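You operate a simulated robot arm through the tools that you are given. There is no shell and no other tool.

The job below is to be done with a simulated robot arm. You get a single attempt, and the scene is never put back.

## Task
Set the controls near the coffee corner. At the end: the yellow shaker cap is turned to open; the white tamper stands where the yellow bowl stood; the red shaker cap is turned to open; the brown shaker cap is turned to open; the yellow bowl is on the cream board; whatever was shut is shut again. Leave all else as you found it, and nothing knocked over.

The check looks at the end state, three seconds after you hand in, the way a careful person would. Anything else that was tipped, shoved, dropped, spilled or broken makes it a failure. A push-on lid holds only when it is set on centred and level and pressed home; a screw cap is set on level and turned clockwise until tight.

## Robot
A 6-joint arm with a two-finger parallel gripper, fixed in place. Base frame: the origin is at the foot of the arm, x ahead of it, y to its left, z up; the work surface is at about z = 880. Readings come in mm, degrees, newtons and seconds.
With the tool pointing down near the work surface it reaches from about 260 to 660 mm from the base axis. Its first joint turns from -66.0 to 66.0 degrees. Payload 2.9 kg.
Tool frame: the origin (TCP) lies between the finger pads and is the grasp point; the fingertips stand 30 mm ahead of it; z points along the fingers, y is the line along which they close. The gripper opens to 110 mm. The fingers are 20 mm wide and 10 mm thick; the gripper's body (48 by 112 mm) begins 55 mm behind the TCP.
Orientation is that of the tool frame in the base frame, as a unit quaternion [x, y, z, w]. With the fingers straight down and closing along the base's y, the tool's x points along the base's -x, its y along +y and its z along -z.

## Interface
- The arm moves only by the tool arm_command. Its argument "steps" is a list of rows, each a list of 7 numbers: the turn, a rotation vector about the base's x, y, z in degrees, then the shift along the base's x, y, z in mm, then the gripper command, from -1 (shut) to 1 (fully open), values between in proportion. In form: [[wx, wy, wz, dx, dy, dz, claw], ...]. A call has 1 to 20 rows; each row shifts and turns the commanded pose from where the row before left it. Each row takes 0.2 s and may step no farther than 50 mm and 8.6 degrees from the row before; otherwise, or with a gripper value out of range, the whole call is refused. Where a pose cannot be reached the arm comes as near as it can. A force on the tool above 40 N (or 10 N above the force at the start of the call, whichever is more), or a blocked arm, ends the call early, and 0.2 s more pass. The fingers move at their own pace (about 108 mm/s each) and stop on an object; they squeeze with about 28 N. The grip force told is the motor's: it shows also when the fingers shut on nothing. Time passes only in rows, and 0.2 s behind the last, so rows that do not move let the fingers close. The reply holds the time, the measured pose of the TCP, the force on the tool along the base axes, the opening and the grip force, in the units named above and with some noise, with the torque about the TCP (base axes, N m) and any sound that the robot's microphone picked up.
- Cameras (640 x 400 px; columns grow to the right, rows downward): "scene" is fixed at [81.4, 435.7, 1387.9]; the picture's right is [-0.72, -0.69, 0.00], its down [-0.37, 0.39, -0.84] and it looks along [0.59, -0.61, -0.54] (base axes); focal length 274 px, centre (320, 200). "wrist" rides on the gripper at [72, 17, -103] in the tool frame; the picture's right is [-0.23, 0.97, 0.00], its down [-0.76, -0.18, -0.62] and it looks along [-0.61, -0.14, 0.78] (tool axes); focal length 222 px, centre (320, 200). There is no depth. A picture from a camera that has moved, and an enlarged one, comes with that camera's place and axes in the base frame and with its lens.
- grab_frame(camera): a new picture of that camera. It takes no simulated time.
- enlarge(camera, box): a new picture of the part [left, top, right, bottom] of that camera's present view, enlarged. It takes no simulated time.
- job_done(): hands the job in; it is judged then, once.

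Places have to be worked out from the pictures, the camera data and where the tool is seen. Open the gripper and draw the arm clear of the work before you hand the job in, unless the task says otherwise.

The tools are called as a command line: name --pt "numbers of a row" for each row, then --argument value for the rest, lists and objects as JSON in quotes. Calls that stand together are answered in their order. arm_command: Moves the arm, as the interface text tells. Its arguments: {"type":"object","properties":{"steps":{"type":"array","items":{"type":"array","items":{"type":"number"}}}},"required":["steps"]} The other tools are called the same way: grab_frame (camera) takes a picture; enlarge (camera, box) takes an enlarged picture of a part of a camera's view; job_done () hands the job in.

At the start:

```text
time: 0.0
eef_pos: [368.5, 120.3, 1254.6]
orientation: [0.0, 1.0, 0.0, 0.0]
wrist_force: [0.2, -0.1, -0.1]
ft_torque: [-0.04, 0.02, 0.01]
opening: 109.7
gripper_force: 0.0
```

scene: 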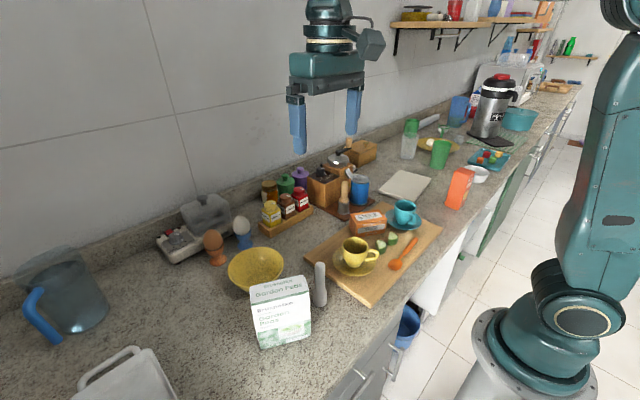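
wrist: 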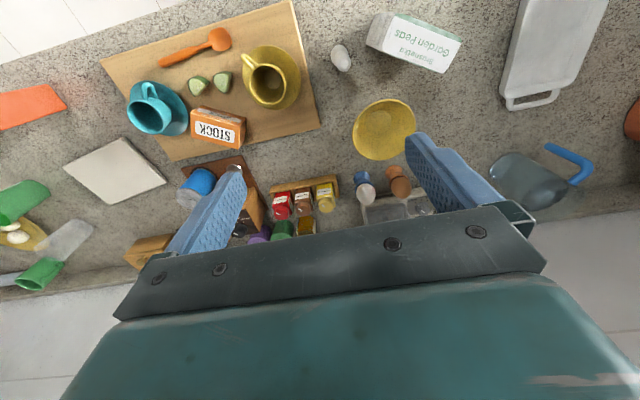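

I begin by looking closely at the scene: bowl, tamper, the shakers and boards.

enlarge --camera "scene" --box '[220, 130, 380, 230]'

enlarge --camera "scene" --box '[200, 190, 360, 290]'

enlarge --camera "wrist" --box '[220, 120, 460, 270]'

enlarge --camera "scene" --box '[330, 100, 540, 230]'

```text
4.00 times, centred on (300, 180) of scene
camera zoom: at [81.4, 435.7, 1387.9], right [-0.72, -0.69, 0.0], down [-0.37, 0.39, -0.84], along [0.59, -0.61, -0.54], focal length 1096 px, centre (400, 280)
```

zoom: 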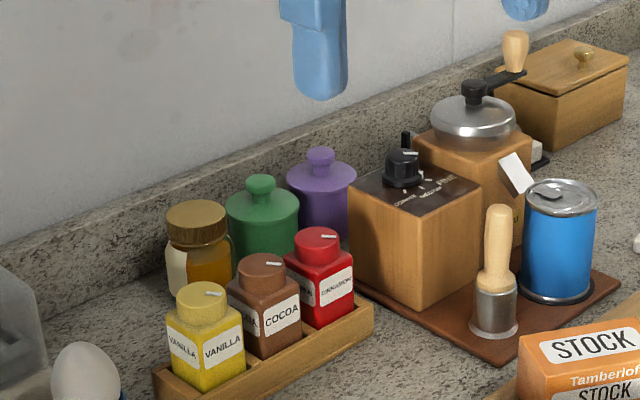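

```text
4.00 times, centred on (280, 240) of scene
camera zoom: at [81.4, 435.7, 1387.9], right [-0.72, -0.69, 0.0], down [-0.37, 0.39, -0.84], along [0.59, -0.61, -0.54], focal length 1096 px, centre (480, 40)
```

zoom: 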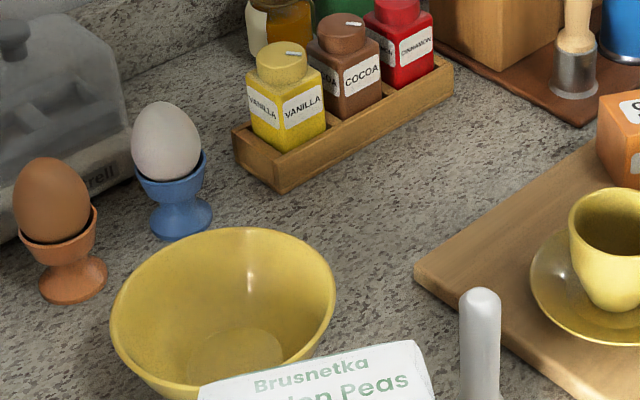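

```text
2.67 times, centred on (340, 195) of wrist
camera zoom: at [296.8, 137.6, 1357.6], right [0.23, 0.97, 0.0], down [0.76, -0.18, 0.62], along [0.61, -0.14, -0.78], focal length 592 px, centre (267, 213)
```

zoom: 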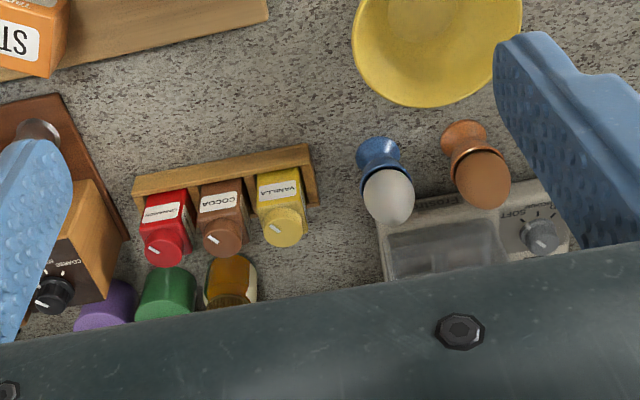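

```text
3.05 times, centred on (435, 165) of scene
camera zoom: at [81.4, 435.7, 1387.9], right [-0.72, -0.69, 0.0], down [-0.37, 0.39, -0.84], along [0.59, -0.61, -0.54], focal length 835 px, centre (-30, 307)
```

zoom: 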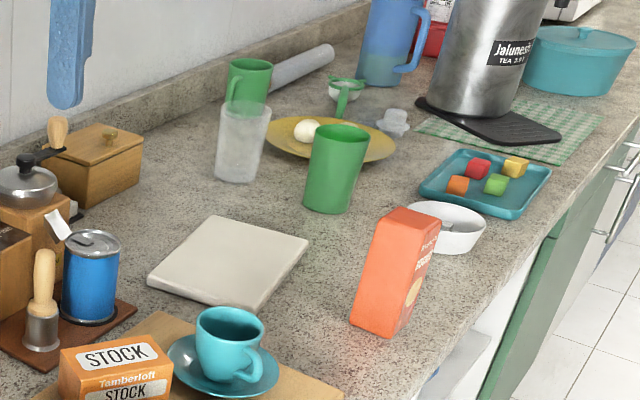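

I look closer at the white object by the peas packet and at the cap marks.

enlarge --camera "scene" --box '[290, 240, 370, 320]'

enlarge --camera "scene" --box '[255, 180, 319, 230]'

enlarge --camera "wrist" --box '[264, 170, 344, 245]'

enlarge --camera "wrist" --box '[300, 0, 480, 160]'

enlarge --camera "scene" --box '[140, 190, 330, 380]'

```text
5.00 times, centred on (330, 280) of scene
camera zoom: at [81.4, 435.7, 1387.9], right [-0.72, -0.69, 0.0], down [-0.37, 0.39, -0.84], along [0.59, -0.61, -0.54], focal length 1370 px, centre (270, -200)
```

zoom: 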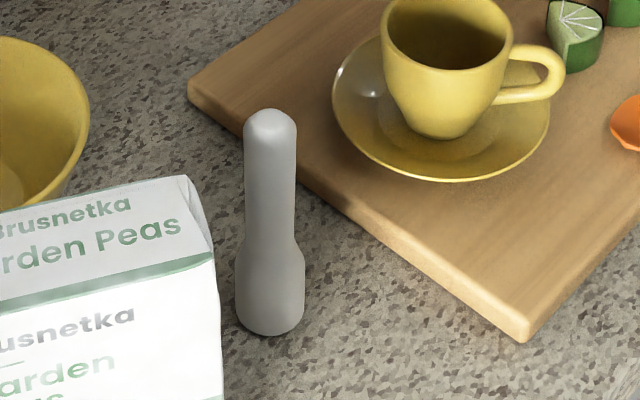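

```text
8.00 times, centred on (287, 205) of scene
camera zoom: at [81.4, 435.7, 1387.9], right [-0.72, -0.69, 0.0], down [-0.37, 0.39, -0.84], along [0.59, -0.61, -0.54], focal length 2193 px, centre (584, 160)
```

zoom: 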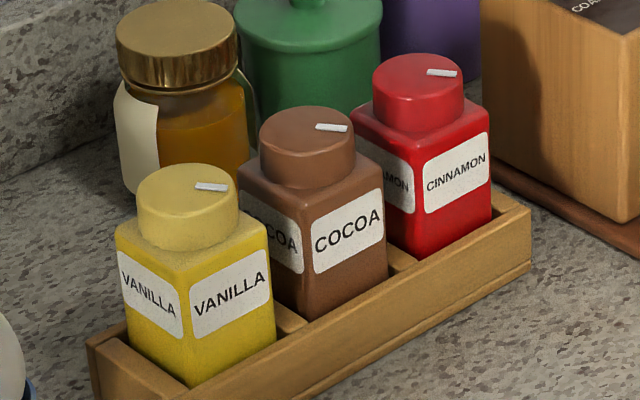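

```text
5.33 times, centred on (304, 208) of wrist
camera zoom: at [296.8, 137.6, 1357.6], right [0.23, 0.97, 0.0], down [0.76, -0.18, 0.62], along [0.61, -0.14, -0.78], focal length 1185 px, centre (405, 160)
```

zoom: 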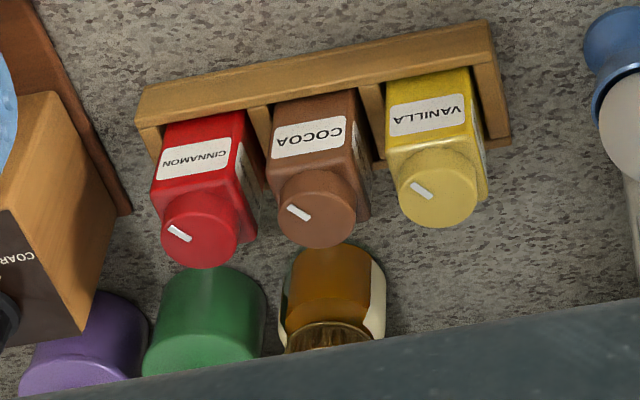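

```text
2.50 times, centred on (390, 80) of wrist
camera zoom: at [296.8, 137.6, 1357.6], right [0.23, 0.97, 0.0], down [0.76, -0.18, 0.62], along [0.61, -0.14, -0.78], focal length 555 px, centre (145, 500)
```

zoom: 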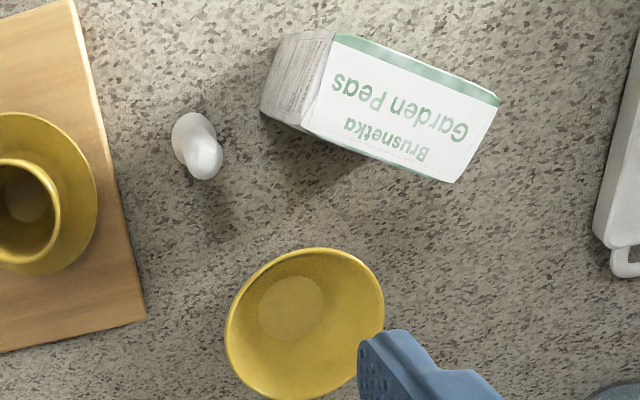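

```text
2.11 times, centred on (235, 285) of scene
camera zoom: at [81.4, 435.7, 1387.9], right [-0.72, -0.69, 0.0], down [-0.37, 0.39, -0.84], along [0.59, -0.61, -0.54], focal length 577 px, centre (499, 21)
```

zoom: 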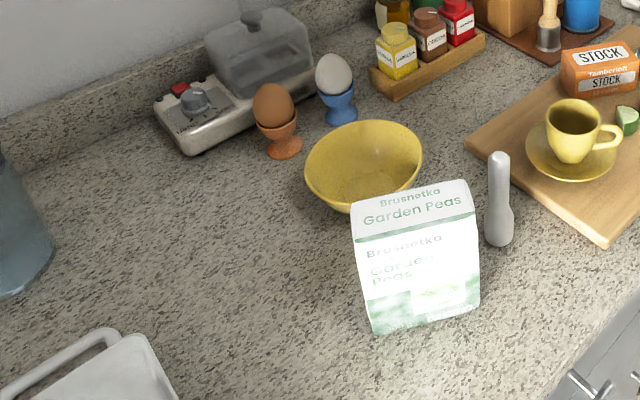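

The white tamper stands near (349,161), about 120 mm tall. The bowl is near (491,218), the cap tops near x≈613, y≈80/26/−26, z≈978, and the cream board near (465,−412). I move the arm above the shakers to read the cap marks.

arm_command --pt "0 0 0 30 -19 -20 1" --pt "0 0 0 30 -19 -20 1" --pt "0 0 0 30 -19 -20 1" --pt "0 0 0 30 -19 -20 1" --pt "0 0 0 30 -19 -20 1" --pt "0 0 0 0 0 0 1"

grab_frame --camera "wrist"

enlarge --camera "wrist" --box '[220, 120, 420, 245]'

```text
time: 1.4
eef_pos: [518.9, 25.7, 1155.6]
orientation: [0.0, 1.0, 0.001, 0.0]
wrist_force: [0.0, 0.7, 0.1]
ft_torque: [0.03, 0.04, 0.0]
opening: 110.0
gripper_force: 0.0
```

```text
taken
camera wrist: at [446.7, 41.7, 1258.4], right [0.23, 0.97, 0.0], down [0.76, -0.18, 0.62], along [0.61, -0.14, -0.78], focal length 222 px, centre (320, 200)
```

wrist: 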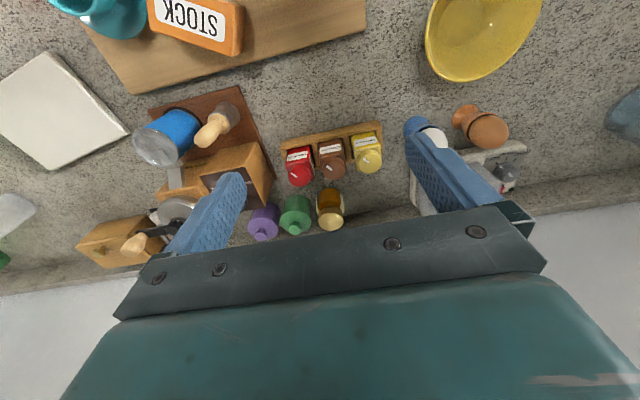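

```text
3.20 times, centred on (320, 182) of wrist
camera zoom: at [446.7, 41.7, 1258.4], right [0.23, 0.97, 0.0], down [0.76, -0.18, 0.62], along [0.61, -0.14, -0.78], focal length 711 px, centre (320, 256)
```

zoom: 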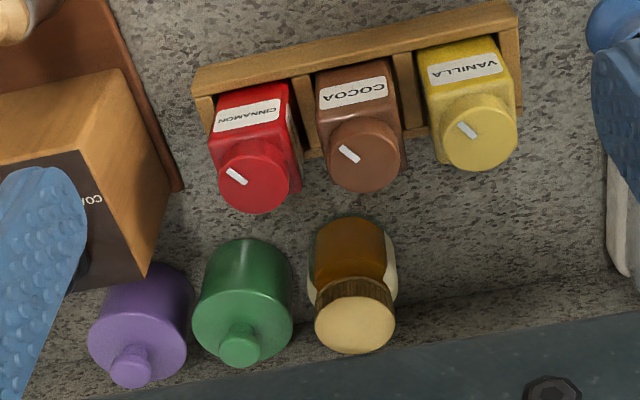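

No lettering shows from here. I lower the camera nearer to the caps for a closer look.

arm_command --pt "0 0 0 8 0 -25 1" --pt "0 0 0 8 0 -25 1" --pt "0 0 0 8 0 -25 1" --pt "0 0 0 0 0 0 1"

grab_frame --camera "wrist"

enlarge --camera "wrist" --box '[240, 120, 400, 220]'

```text
time: 2.4
eef_pos: [542.5, 24.6, 1080.0]
orientation: [0.0, 1.0, 0.0, 0.0]
wrist_force: [-0.1, -1.8, 0.7]
ft_torque: [0.0, 0.01, 0.01]
opening: 110.0
gripper_force: 0.1
```

```text
taken
camera wrist: at [470.3, 42.1, 1182.4], right [0.23, 0.97, 0.0], down [0.76, -0.18, 0.62], along [0.61, -0.14, -0.78], focal length 222 px, centre (320, 200)
```

wrist: 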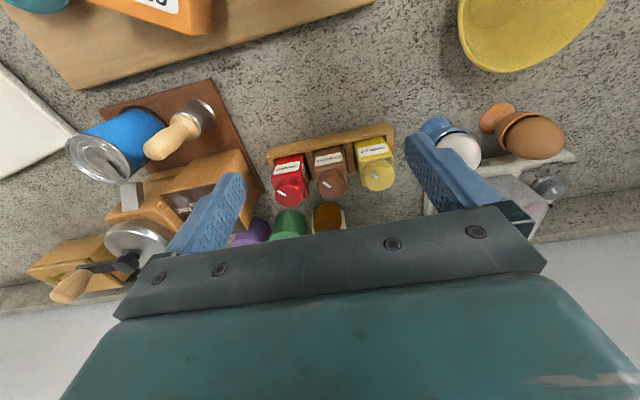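

```text
4.00 times, centred on (320, 170) of wrist
camera zoom: at [470.3, 42.1, 1182.4], right [0.23, 0.97, 0.0], down [0.76, -0.18, 0.62], along [0.61, -0.14, -0.78], focal length 888 px, centre (320, 320)
```

zoom: 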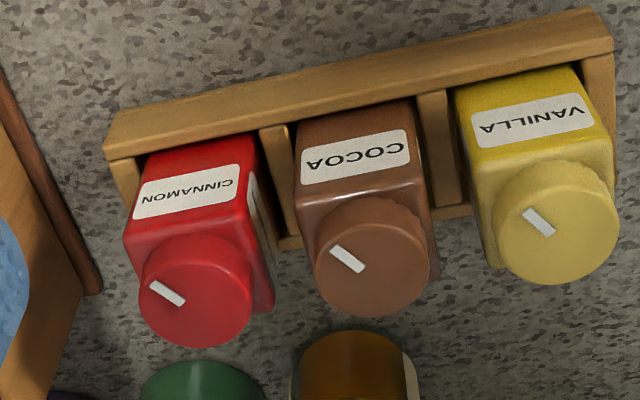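

The caps are about 35 mm wide and 14 mm tall, each with a white pointer toward the front-right and no lettering. I turn the tool −90° so the fingers close along x, hovering over the yellow cap, and look again.

arm_command --pt "0 0 -8.2 6.5 4.8 -2 0.1" --pt "0 0 -8.2 6.5 4.8 -2 0.1" --pt "0 0 -8.2 6.5 4.8 -2 0.1" --pt "0 0 -8.2 6.5 4.8 -2 0.1" --pt "0 0 -8.2 6.5 4.8 -2 0.1" --pt "0 0 -8.2 6.5 4.8 -2 0.1" --pt "0 0 -8.2 6.5 4.8 -2 0.1" --pt "0 0 -8.2 6.5 4.8 -2 0.1" --pt "0 0 -8.2 6.5 4.8 -2 0.1" --pt "0 0 -8.2 6.5 4.8 -2 0.1" --pt "0 0 -8 6 4.7 -2 0.1" --pt "0 0 0 0 0 0 0.1"

grab_frame --camera "wrist"

grab_frame --camera "scene"

```text
time: 5.0
eef_pos: [613.9, 78.3, 1058.2]
orientation: [0.708, 0.707, 0.0, 0.0]
wrist_force: [-0.2, 0.4, -0.1]
ft_torque: [0.0, -0.02, 0.03]
opening: 60.5
gripper_force: 0.2
```

```text
taken
camera wrist: at [631.1, 151.1, 1161.2], right [0.97, -0.23, 0.0], down [-0.18, -0.76, 0.62], along [-0.14, -0.61, -0.78], focal length 222 px, centre (320, 200)
```

wrist: 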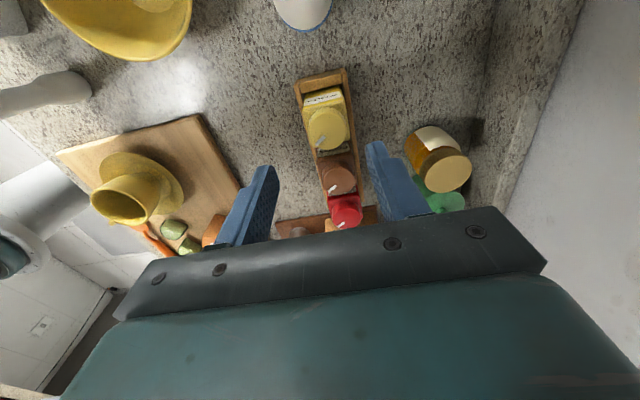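

```text
taken
```

scene: 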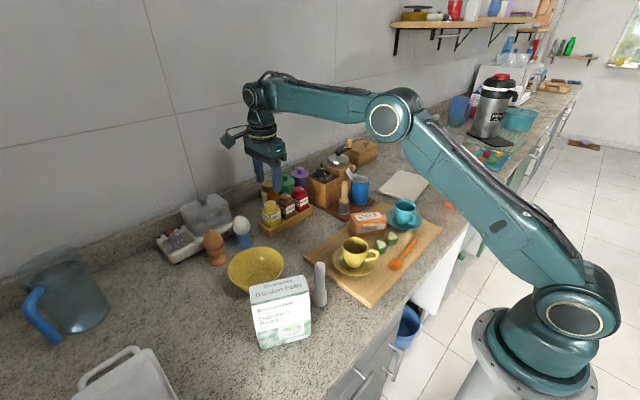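

enlarge --camera "wrist" --box '[270, 60, 390, 240]'

enlarge --camera "scene" --box '[230, 140, 326, 200]'

```text
2.22 times, centred on (330, 150) of wrist
camera zoom: at [631.1, 151.1, 1161.2], right [0.97, -0.23, 0.0], down [-0.18, -0.76, 0.62], along [-0.14, -0.61, -0.78], focal length 494 px, centre (298, 311)
```

zoom: 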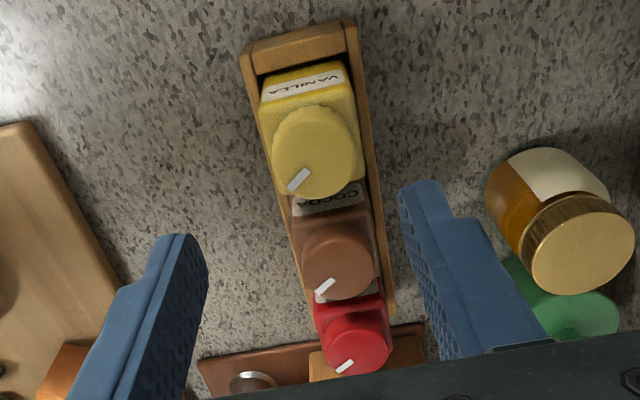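

```text
6.67 times, centred on (278, 170) of scene
camera zoom: at [81.4, 435.7, 1387.9], right [-0.72, -0.69, 0.0], down [-0.37, 0.39, -0.84], along [0.59, -0.61, -0.54], focal length 1827 px, centre (600, 400)
```

zoom: 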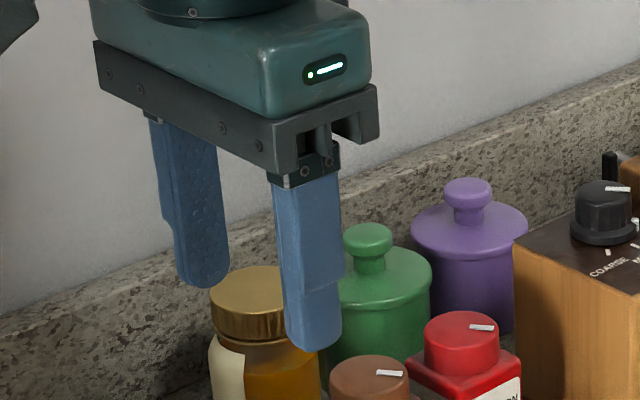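

Refined from three wrist views: cap tops at about x=621, z=969, with y=76.5 (yellow), 22.6 (brown) and −30.8 (red). I shift over the yellow cap, stopping with the fingertips about 10 mm above its top.

arm_command --pt "0 0 0 4 -0.8 -16 0.1" --pt "0 0 0 4 -0.7 -16 0.1" --pt "0 0 0 0 0 -15.6 0.1" --pt "0 0 0 0 0 0 0.1"

grab_frame --camera "wrist"

enlarge --camera "scene" --box '[230, 150, 326, 230]'

```text
time: 6.0
eef_pos: [622.8, 76.4, 1010.6]
orientation: [0.707, 0.708, 0.0, 0.002]
wrist_force: [0.7, 0.4, -0.6]
ft_torque: [0.04, 0.01, 0.01]
opening: 60.6
gripper_force: 0.0
```

```text
taken
camera wrist: at [639.1, 149.6, 1112.5], right [0.97, -0.23, 0.0], down [-0.18, -0.76, 0.62], along [-0.14, -0.61, -0.78], focal length 222 px, centre (320, 200)
```

wrist: 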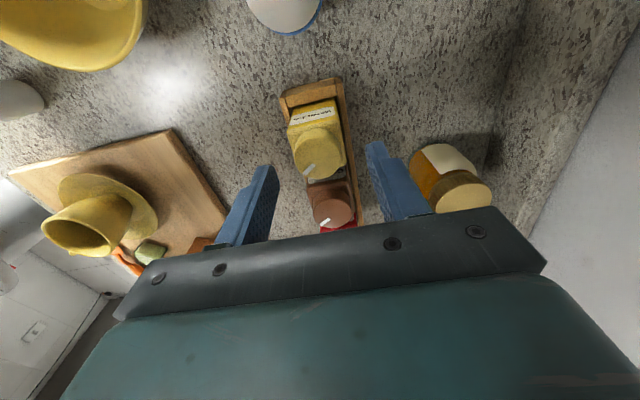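

```text
5.00 times, centred on (278, 190) of scene
camera zoom: at [81.4, 435.7, 1387.9], right [-0.72, -0.69, 0.0], down [-0.37, 0.39, -0.84], along [0.59, -0.61, -0.54], focal length 1370 px, centre (530, 250)
```

zoom: 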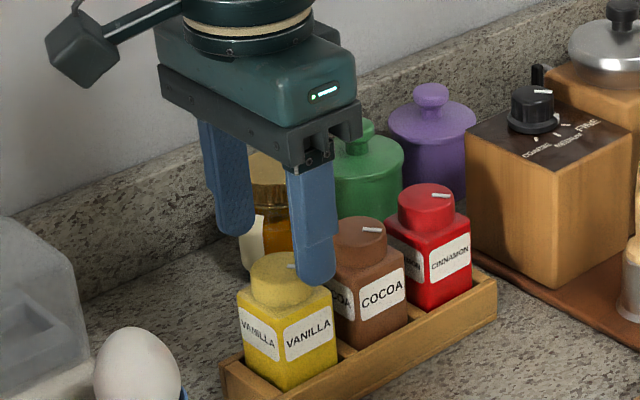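

enlarge --camera "wrist" --box '[240, 100, 400, 200]'

```text
4.00 times, centred on (320, 150) of wrist
camera zoom: at [639.1, 149.6, 1112.5], right [0.97, -0.23, 0.0], down [-0.18, -0.76, 0.62], along [-0.14, -0.61, -0.78], focal length 888 px, centre (320, 400)
```

zoom: 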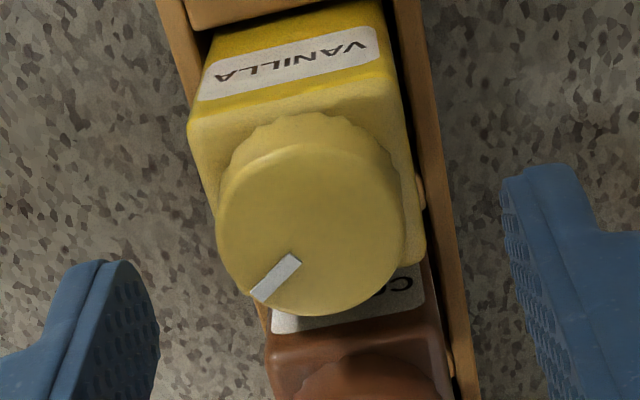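

The yellow cap centre measures (620.7, 75.8), diameter about 34 mm, height about 14 mm. I go down so the tips sit about 3 mm above the shoulder, then close.

arm_command --pt "0 0 0 -1 -0.5 -11 0.1" --pt "0 0 0 0 0 -11 0.1" --pt "0 0 0 0 0 0 0.1" --pt "0 0 0 0 0 0 -1" --pt "0 0 0 0 0 0 -1" --pt "0 0 0 0 0 0 -1"

enlarge --camera "wrist" --box '[240, 100, 400, 200]'

enlarge --camera "scene" --box '[230, 150, 326, 230]'

```text
time: 7.4
eef_pos: [621.2, 75.8, 987.6]
orientation: [0.707, 0.707, 0.0, 0.001]
wrist_force: [0.1, 0.7, 1.6]
ft_torque: [0.01, 0.0, 0.0]
opening: 33.3
gripper_force: 27.9
```

```text
4.00 times, centred on (320, 150) of wrist
camera zoom: at [638.2, 149.1, 1090.8], right [0.97, -0.23, 0.0], down [-0.18, -0.76, 0.62], along [-0.14, -0.61, -0.78], focal length 888 px, centre (320, 400)
```

zoom: 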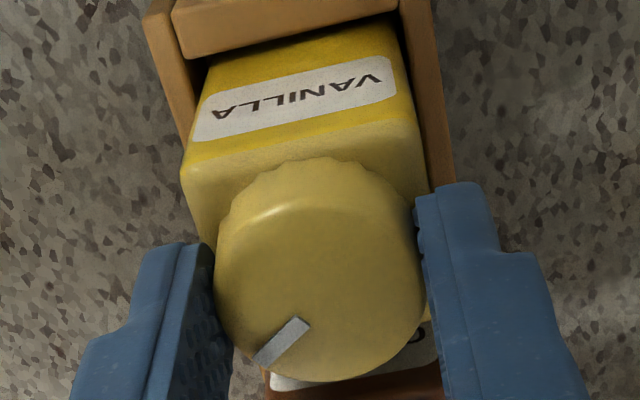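

```text
5.00 times, centred on (278, 190) of scene
camera zoom: at [81.4, 435.7, 1387.9], right [-0.72, -0.69, 0.0], down [-0.37, 0.39, -0.84], along [0.59, -0.61, -0.54], focal length 1370 px, centre (530, 250)
```

zoom: 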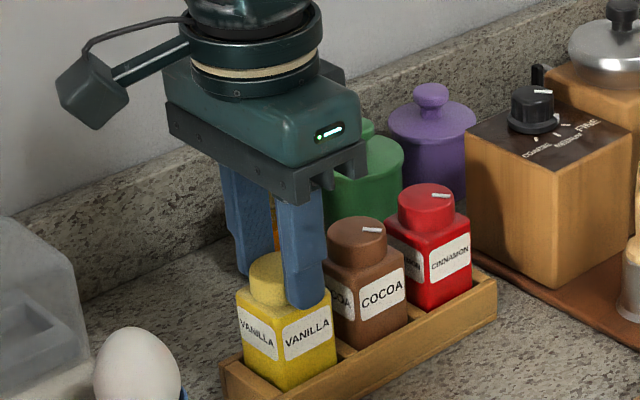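

The cap is gripped cleanly (33.3 mm, no side force). I try a small anticlockwise turn and watch the torque about z.

arm_command --pt "0 0 4 0 0 0 -1" --pt "0 0 4 0 0 0 -1" --pt "0 0 4 0 0 0 -1"

enlarge --camera "wrist" --box '[240, 100, 400, 200]'

enlarge --camera "scene" --box '[230, 150, 326, 230]'

```text
time: 8.2
eef_pos: [620.8, 76.6, 988.1]
orientation: [0.63, 0.777, 0.0, 0.001]
wrist_force: [0.4, 0.5, -0.3]
ft_torque: [0.05, -0.03, 0.0]
opening: 33.2
gripper_force: 27.8
```

```text
4.00 times, centred on (320, 150) of wrist
camera zoom: at [622.7, 151.0, 1090.8], right [1.0, -0.02, 0.0], down [-0.01, -0.78, 0.62], along [-0.01, -0.62, -0.78], focal length 888 px, centre (320, 400)
```

zoom: 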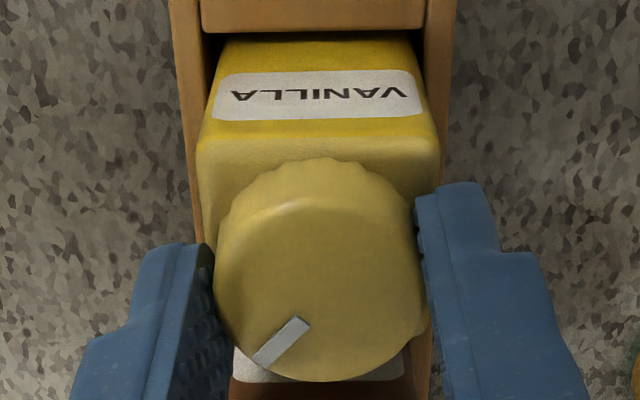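

```text
5.00 times, centred on (278, 190) of scene
camera zoom: at [81.4, 435.7, 1387.9], right [-0.72, -0.69, 0.0], down [-0.37, 0.39, -0.84], along [0.59, -0.61, -0.54], focal length 1370 px, centre (530, 250)
```

zoom: 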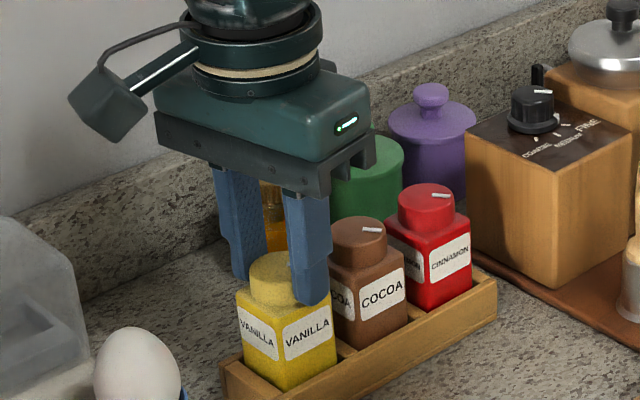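

The cap turned 12° with the tool while the bottle stayed put, at almost no torque. I keep turning anticlockwise and watch for a stop or a click.

arm_command --pt "0 0 5 0 0 0 -1" --pt "0 0 5 0 0 0 -1" --pt "0 0 5 0 0 0 -1"

arm_command --pt "0 0 5 0 0 0 -1" --pt "0 0 5 0 0 0 -1" --pt "0 0 5 0 0 0 -1"

enlarge --camera "wrist" --box '[240, 100, 400, 200]'

enlarge --camera "scene" --box '[230, 150, 326, 230]'

```text
time: 9.0
eef_pos: [620.6, 75.5, 988.4]
orientation: [0.522, 0.853, 0.0, 0.0]
wrist_force: [-0.5, 0.3, 0.1]
ft_torque: [0.03, 0.03, -0.03]
opening: 33.1
gripper_force: 27.9
```

```text
time: 9.8
eef_pos: [620.7, 75.0, 988.3]
orientation: [0.405, 0.914, -0.001, 0.0]
wrist_force: [-0.2, 0.1, 0.3]
ft_torque: [-0.01, 0.02, 0.0]
opening: 32.9
gripper_force: 27.4
```

```text
4.00 times, centred on (320, 150) of wrist
camera zoom: at [585.2, 141.6, 1091.1], right [0.87, 0.48, 0.0], down [0.38, -0.68, 0.62], along [0.3, -0.55, -0.78], focal length 888 px, centre (320, 400)
```

zoom: 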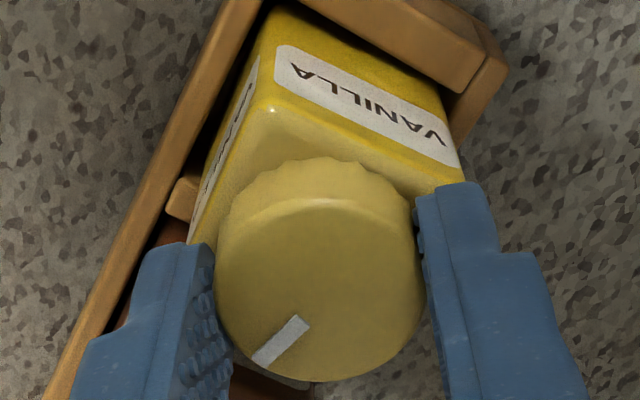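

```text
5.00 times, centred on (278, 190) of scene
camera zoom: at [81.4, 435.7, 1387.9], right [-0.72, -0.69, 0.0], down [-0.37, 0.39, -0.84], along [0.59, -0.61, -0.54], focal length 1370 px, centre (530, 250)
```

zoom: 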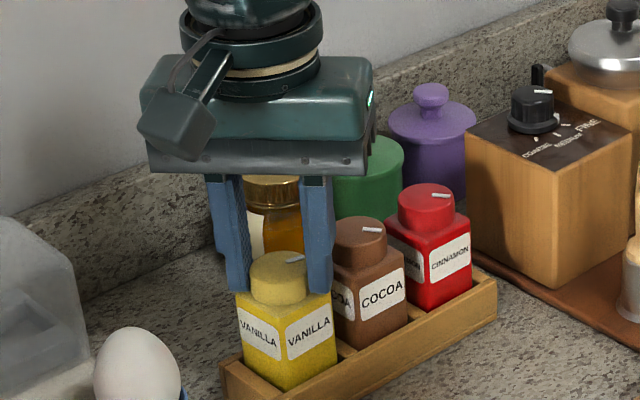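

The cap has turned 42° with no resistance and no sound yet. I keep going in short bursts.

arm_command --pt "0 0 5 0 0 0 -1" --pt "0 0 5 0 0 0 -1" --pt "0 0 5 0 0 0 -1"

arm_command --pt "0 0 5 0 0 0 -1" --pt "0 0 5 0 0 0 -1" --pt "0 0 5 0 0 0 -1"

enlarge --camera "wrist" --box '[240, 100, 400, 200]'

enlarge --camera "scene" --box '[230, 150, 326, 230]'

```text
time: 10.6
eef_pos: [620.0, 75.1, 988.0]
orientation: [0.283, 0.959, 0.0, 0.0]
wrist_force: [0.3, -0.1, -0.5]
ft_torque: [0.0, 0.05, 0.0]
opening: 33.2
gripper_force: 28.0
```

```text
time: 11.4
eef_pos: [620.2, 76.5, 989.4]
orientation: [0.155, 0.988, 0.001, 0.0]
wrist_force: [-0.5, 0.3, -0.2]
ft_torque: [0.0, 0.02, -0.01]
opening: 33.1
gripper_force: 27.6
```

```text
4.00 times, centred on (320, 150) of wrist
camera zoom: at [557.7, 114.7, 1091.1], right [0.52, 0.86, 0.0], down [0.67, -0.4, 0.62], along [0.53, -0.32, -0.78], focal length 888 px, centre (320, 400)
```

zoom: 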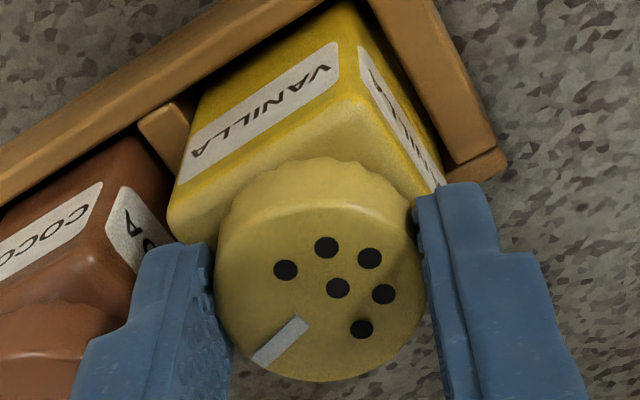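

```text
5.00 times, centred on (278, 190) of scene
camera zoom: at [81.4, 435.7, 1387.9], right [-0.72, -0.69, 0.0], down [-0.37, 0.39, -0.84], along [0.59, -0.61, -0.54], focal length 1370 px, centre (530, 250)
```

zoom: 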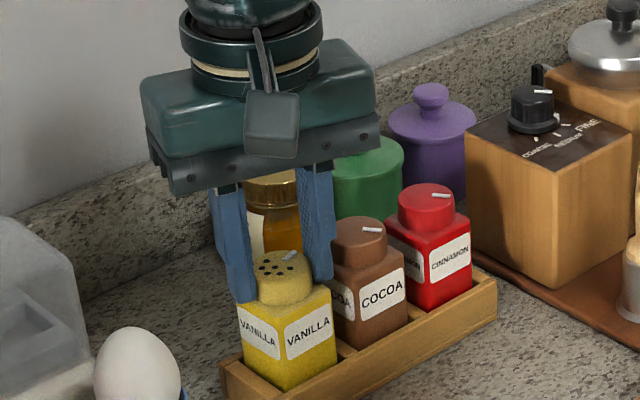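

Shaker holes have appeared in the yellow cap, so anticlockwise opens it. I turn on a little to find the end stop and check that the holes stay open.

arm_command --pt "0 0 4 0 0 0 -1" --pt "0 0 4 0 0 0 -1"

enlarge --camera "wrist" --box '[240, 100, 400, 200]'

arm_command --pt "0 0 5 0 0 0 -1" --pt "0 0 5 0 0 0 -1"

enlarge --camera "wrist" --box '[240, 100, 400, 200]'

```text
time: 12.0
eef_pos: [619.9, 76.3, 988.2]
orientation: [0.087, 0.996, 0.0, -0.001]
wrist_force: [-2.8, -0.3, 0.1]
ft_torque: [0.01, 0.08, -0.24]
opening: 32.8
gripper_force: 27.7
```

```text
4.00 times, centred on (320, 150) of wrist
camera zoom: at [552.9, 105.5, 1090.9], right [0.39, 0.92, 0.0], down [0.72, -0.31, 0.62], along [0.57, -0.24, -0.78], focal length 888 px, centre (320, 400)
```

zoom: 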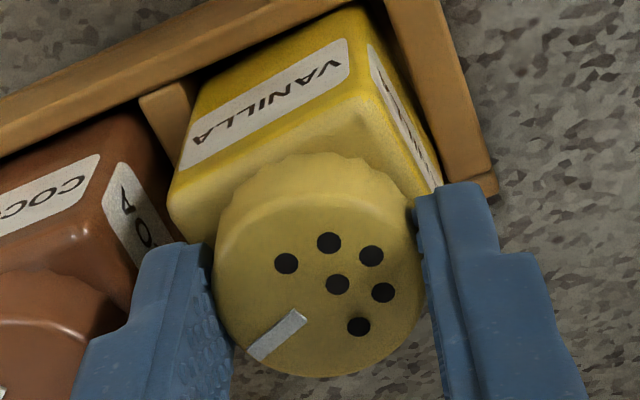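

```text
time: 12.6
eef_pos: [622.4, 76.3, 987.3]
orientation: [0.0, 1.0, 0.0, 0.0]
wrist_force: [0.8, 1.4, 0.0]
ft_torque: [-0.02, 0.02, -0.56]
opening: 32.6
gripper_force: 28.3
```

```text
4.00 times, centred on (320, 150) of wrist
camera zoom: at [549.2, 93.3, 1091.0], right [0.23, 0.97, 0.0], down [0.76, -0.18, 0.62], along [0.61, -0.14, -0.78], focal length 888 px, centre (320, 400)
```

zoom: 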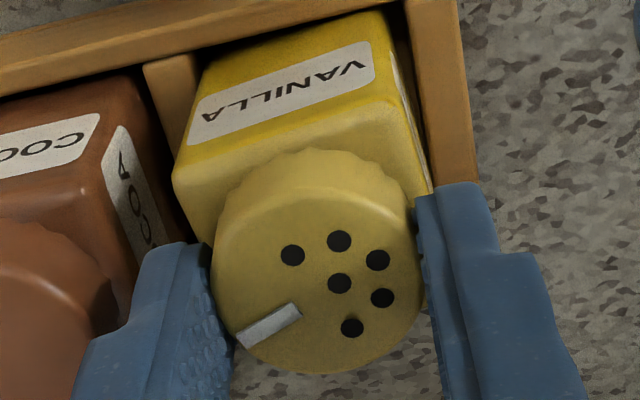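

The torque rose to −0.56 N·m near 78°, which is the open end stop, and the holes are fully exposed. I ease back 3°, open the fingers only slightly because the brown cap is close, and rise.

arm_command --pt "0 0 -3 0 0 0 -1" --pt "0 0 0 0 0 0 -0.25" --pt "0 0 0 0 0 0 -0.25" --pt "0 0 0 0 0 10 -0.25" --pt "0 0 0 0 0 20 -0.25" --pt "0 0 0 0 0 40 -0.25" --pt "0 0 0 0 0 0 -0.25"

enlarge --camera "wrist" --box '[220, 110, 380, 210]'

enlarge --camera "scene" --box '[230, 150, 326, 230]'

```text
time: 14.2
eef_pos: [620.7, 75.6, 1058.5]
orientation: [0.027, 1.0, -0.001, 0.0]
wrist_force: [-0.5, 0.8, 0.4]
ft_torque: [0.02, -0.01, -0.02]
opening: 41.5
gripper_force: 0.0
```

```text
4.00 times, centred on (300, 160) of wrist
camera zoom: at [549.8, 96.5, 1161.6], right [0.28, 0.96, 0.0], down [0.75, -0.22, 0.62], along [0.6, -0.17, -0.78], focal length 888 px, centre (400, 360)
```

zoom: 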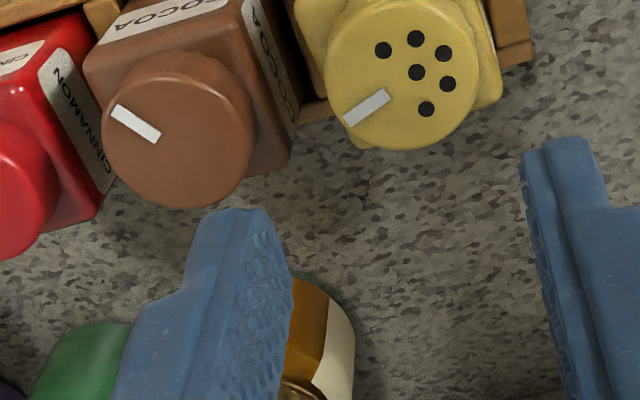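

```text
5.00 times, centred on (278, 190) of scene
camera zoom: at [81.4, 435.7, 1387.9], right [-0.72, -0.69, 0.0], down [-0.37, 0.39, -0.84], along [0.59, -0.61, -0.54], focal length 1370 px, centre (530, 250)
```

zoom: 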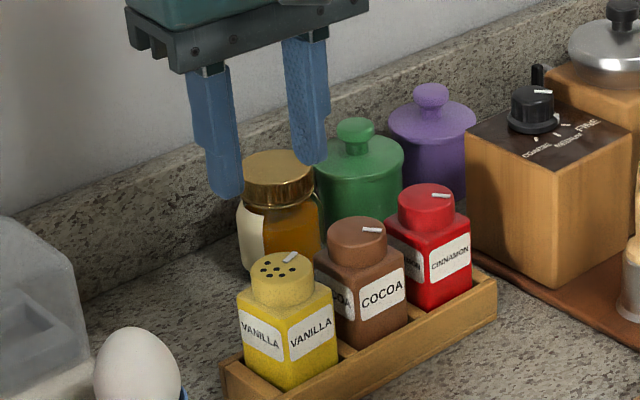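

Yellow is open. I rotate the tool back to −93° and move over the brown cap.

arm_command --pt "0 0 -8.2 0 -4.9 0 0.1" --pt "0 0 -8.2 0 -4.9 0 0.1" --pt "0 0 -8.2 0 -4.9 0 0.1" --pt "0 0 -8.2 0 -4.9 0 0.1" --pt "0 0 -8.2 0 -4.9 0 0.1" --pt "0 0 -8.2 0 -4.9 0 0.1" --pt "0 0 -8.2 0 -4.9 0 0.1" --pt "0 0 -8.2 0 -4.9 0 0.1" --pt "0 0 -8.2 0 -4.9 0 0.1" --pt "0 0 -8.2 0 -4.9 0 0.1" --pt "0 0 -8 0 -4.4 0 0.1" --pt "0 0 0 0 0 -24 0.1" --pt "0 0 0 0 0 -24 0.1" --pt "0 0 0 0 0 0 0.1"

enlarge --camera "wrist" --box '[240, 100, 400, 200]'

enlarge --camera "scene" --box '[230, 150, 326, 230]'

```text
time: 17.2
eef_pos: [619.7, 23.8, 1010.7]
orientation: [0.725, 0.689, 0.0, 0.0]
wrist_force: [0.2, -0.2, -0.4]
ft_torque: [-0.02, 0.03, 0.0]
opening: 60.3
gripper_force: 0.2
```

```text
4.00 times, centred on (320, 150) of wrist
camera zoom: at [641.3, 94.8, 1113.2], right [0.96, -0.28, 0.0], down [-0.22, -0.75, 0.62], along [-0.17, -0.6, -0.78], focal length 888 px, centre (320, 400)
```

zoom: 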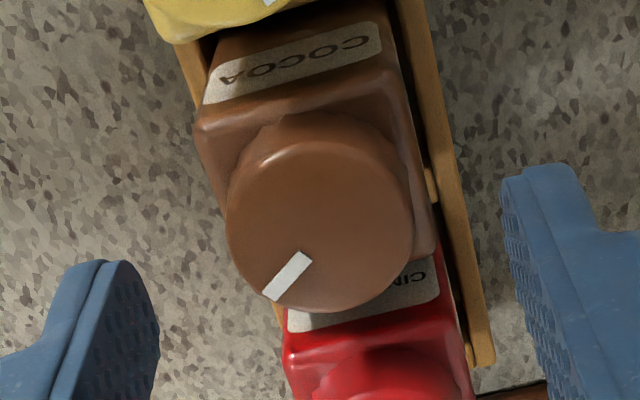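

```text
5.00 times, centred on (278, 190) of scene
camera zoom: at [81.4, 435.7, 1387.9], right [-0.72, -0.69, 0.0], down [-0.37, 0.39, -0.84], along [0.59, -0.61, -0.54], focal length 1370 px, centre (530, 250)
```

zoom: 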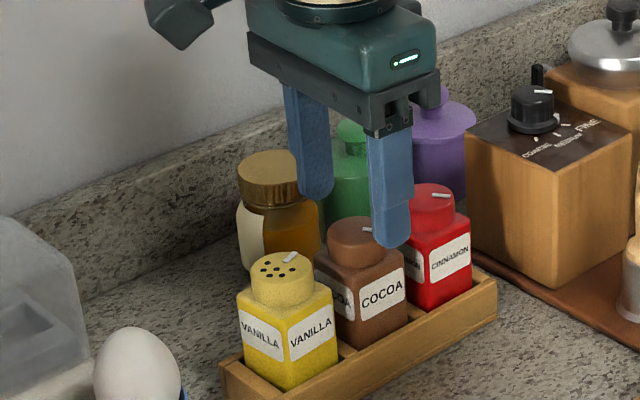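

The brown cap centre is at (621, 22.5) and the tool is aligned with it. I descend, grip, and turn anticlockwise about 70°.

arm_command --pt "0 0 0 0 0 -11 0.1" --pt "0 0 0 0 0 -11 0.1" --pt "0 0 0 0 0 0 0.1" --pt "0 0 0 0 0 0 -1" --pt "0 0 0 0 0 0 -1" --pt "0 0 0 0 0 0 -1"

arm_command --pt "0 0 5 0 0 0 -1" --pt "0 0 5 0 0 0 -1" --pt "0 0 5 0 0 0 -1" --pt "0 0 5 0 0 0 -1" --pt "0 0 5 0 0 0 -1" --pt "0 0 5 0 0 0 -1" --pt "0 0 5 0 0 0 -1" --pt "0 0 5 0 0 0 -1" --pt "0 0 5 0 0 0 -1" --pt "0 0 5 0 0 0 -1" --pt "0 0 5 0 0 0 -1" --pt "0 0 5 0 0 0 -1" --pt "0 0 5 0 0 0 -1" --pt "0 0 5 0 0 0 -1"

enlarge --camera "wrist" --box '[240, 100, 400, 200]'

enlarge --camera "scene" --box '[230, 150, 326, 230]'

```text
time: 18.6
eef_pos: [621.1, 21.4, 989.5]
orientation: [0.725, 0.689, 0.0, 0.001]
wrist_force: [0.3, -0.9, -0.4]
ft_torque: [-0.02, -0.03, 0.02]
opening: 33.1
gripper_force: 27.6
```

```text
time: 21.6
eef_pos: [619.7, 22.5, 989.5]
orientation: [0.199, 0.98, -0.001, 0.0]
wrist_force: [-4.6, 0.7, 2.2]
ft_torque: [0.13, 0.3, 0.05]
opening: 33.1
gripper_force: 28.4
```

```text
4.00 times, centred on (320, 150) of wrist
camera zoom: at [560.9, 66.9, 1091.1], right [0.59, 0.81, 0.0], down [0.63, -0.46, 0.62], along [0.5, -0.37, -0.78], focal length 888 px, centre (320, 400)
```

zoom: 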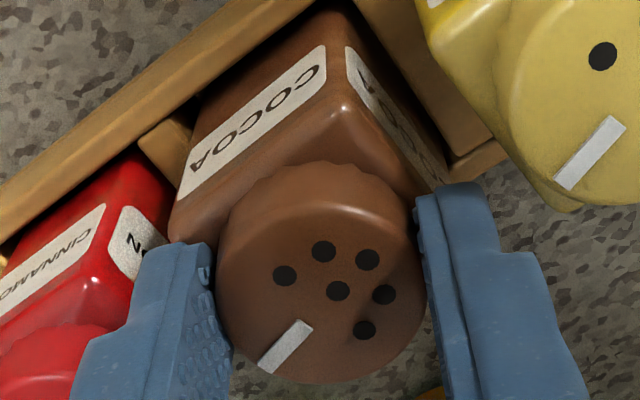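

```text
5.00 times, centred on (278, 190) of scene
camera zoom: at [81.2, 435.7, 1387.9], right [-0.72, -0.69, 0.0], down [-0.37, 0.39, -0.84], along [0.59, -0.61, -0.54], focal length 1370 px, centre (530, 250)
```

zoom: 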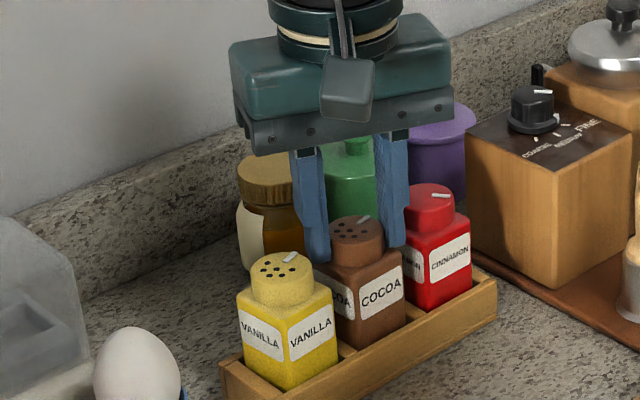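

The brown cap's holes show at about 70°. I turn it the last few degrees to feel the end stop.

arm_command --pt "0 0 4 0 0 0 -1" --pt "0 0 4 0 0 0 -1"

enlarge --camera "wrist" --box '[240, 100, 400, 200]'

```text
time: 22.2
eef_pos: [621.4, 21.9, 988.9]
orientation: [0.132, 0.991, -0.001, 0.0]
wrist_force: [-4.6, -4.3, 1.8]
ft_torque: [-0.21, 0.19, -0.29]
opening: 32.6
gripper_force: 27.6
```

```text
4.00 times, centred on (320, 150) of wrist
camera zoom: at [555.6, 57.5, 1091.0], right [0.47, 0.88, 0.0], down [0.69, -0.37, 0.62], along [0.55, -0.29, -0.78], focal length 888 px, centre (320, 400)
```

zoom: 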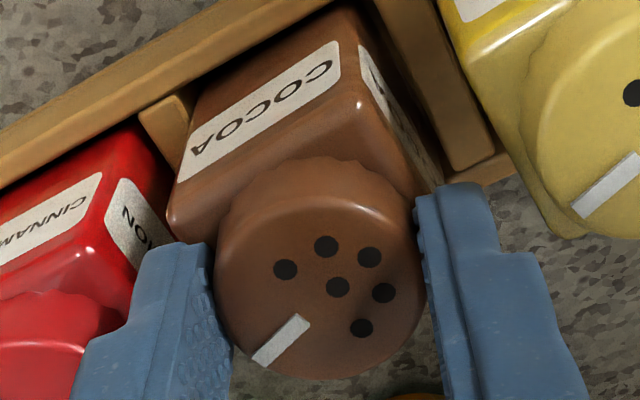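

Torque reached −0.29 N·m, so brown is at its end stop too. I ease off, open slightly and rise.

arm_command --pt "0 0 -2 0 0 0 -1" --pt "0 0 0 0 0 0 -0.28" --pt "0 0 0 0 0 0 -0.28" --pt "0 0 0 0 0 10 -0.28" --pt "0 0 0 0 0 20 -0.28" --pt "0 0 0 0 0 40 -0.28" --pt "0 0 0 0 0 0 -0.28"

enlarge --camera "wrist" --box '[220, 110, 380, 210]'

enlarge --camera "scene" --box '[230, 150, 326, 230]'

```text
time: 23.8
eef_pos: [621.2, 22.5, 1058.8]
orientation: [0.148, 0.989, 0.001, -0.001]
wrist_force: [-1.0, 0.7, -0.6]
ft_torque: [0.0, -0.02, 0.0]
opening: 39.8
gripper_force: 0.0
```

```text
4.00 times, centred on (300, 160) of wrist
camera zoom: at [557.6, 60.0, 1160.8], right [0.5, 0.86, 0.0], down [0.68, -0.39, 0.62], along [0.54, -0.31, -0.78], focal length 888 px, centre (400, 360)
```

zoom: 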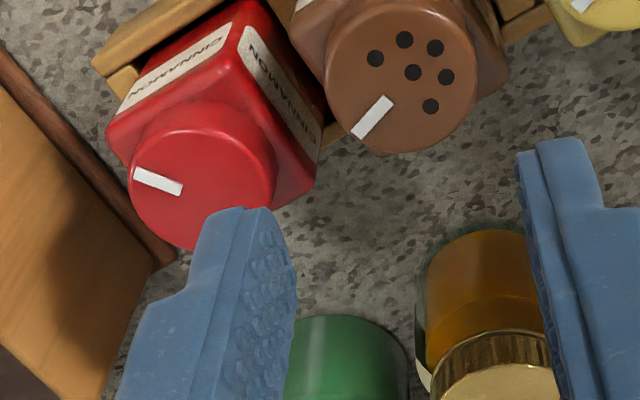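

```text
5.00 times, centred on (278, 190) of scene
camera zoom: at [81.4, 435.7, 1387.9], right [-0.72, -0.69, 0.0], down [-0.37, 0.39, -0.84], along [0.59, -0.61, -0.54], focal length 1370 px, centre (530, 250)
```

zoom: 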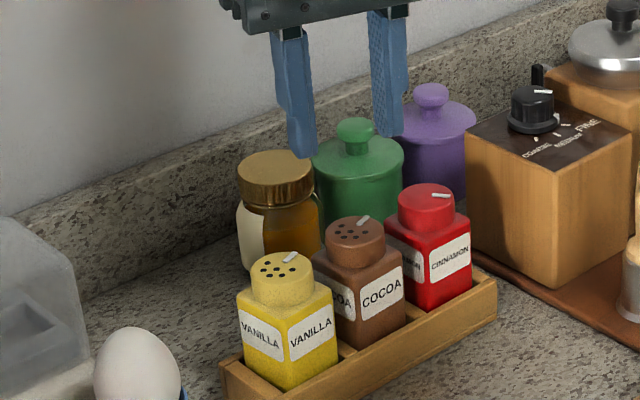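

Brown is open and both bottles sit square in the rack. Next I move over the red cap at (620.7, −30.8).

arm_command --pt "0 0 -7.8 0 -5.3 0 0.1" --pt "0 0 -7.8 0 -5.3 0 0.1" --pt "0 0 -7.8 0 -5.3 0 0.1" --pt "0 0 -7.8 0 -5.3 0 0.1" --pt "0 0 -7.8 0 -5.3 0 0.1" --pt "0 0 -7.8 0 -5.3 0 0.1" --pt "0 0 -7.8 0 -5.3 0 0.1" --pt "0 0 -7.8 0 -5.3 0 0.1" --pt "0 0 -7.8 0 -5.3 0 0.1" --pt "0 0 -7.8 0 -5.3 0 0.1" --pt "0 0 0 0 0 -24 0.1" --pt "0 0 0 0 0 -24 0.1" --pt "0 0 0 0 0 0 0.1"

enlarge --camera "wrist" --box '[240, 100, 400, 200]'

enlarge --camera "scene" --box '[230, 150, 326, 230]'

```text
time: 26.6
eef_pos: [620.7, -30.4, 1011.8]
orientation: [0.737, 0.676, 0.0, 0.0]
wrist_force: [0.1, 0.8, 0.5]
ft_torque: [0.02, 0.02, 0.0]
opening: 60.4
gripper_force: 0.1
```

```text
4.00 times, centred on (320, 150) of wrist
camera zoom: at [644.3, 40.7, 1112.9], right [0.95, -0.31, 0.0], down [-0.24, -0.74, 0.62], along [-0.19, -0.59, -0.78], focal length 888 px, centre (320, 400)
```

zoom: 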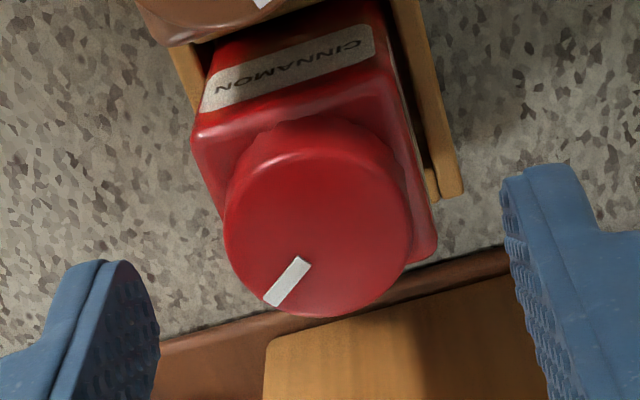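

```text
5.00 times, centred on (278, 190) of scene
camera zoom: at [81.4, 435.7, 1387.9], right [-0.72, -0.69, 0.0], down [-0.37, 0.39, -0.84], along [0.59, -0.61, -0.54], focal length 1370 px, centre (530, 250)
```

zoom: 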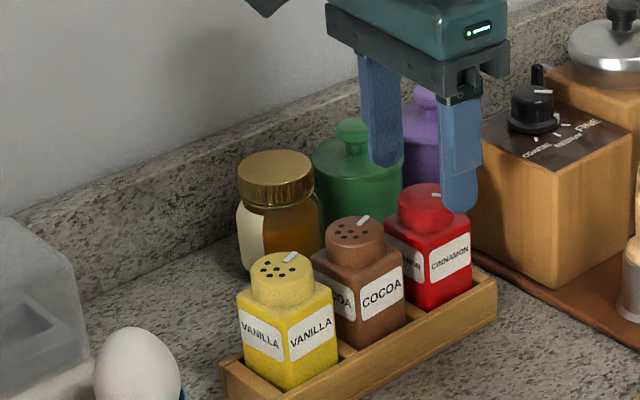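

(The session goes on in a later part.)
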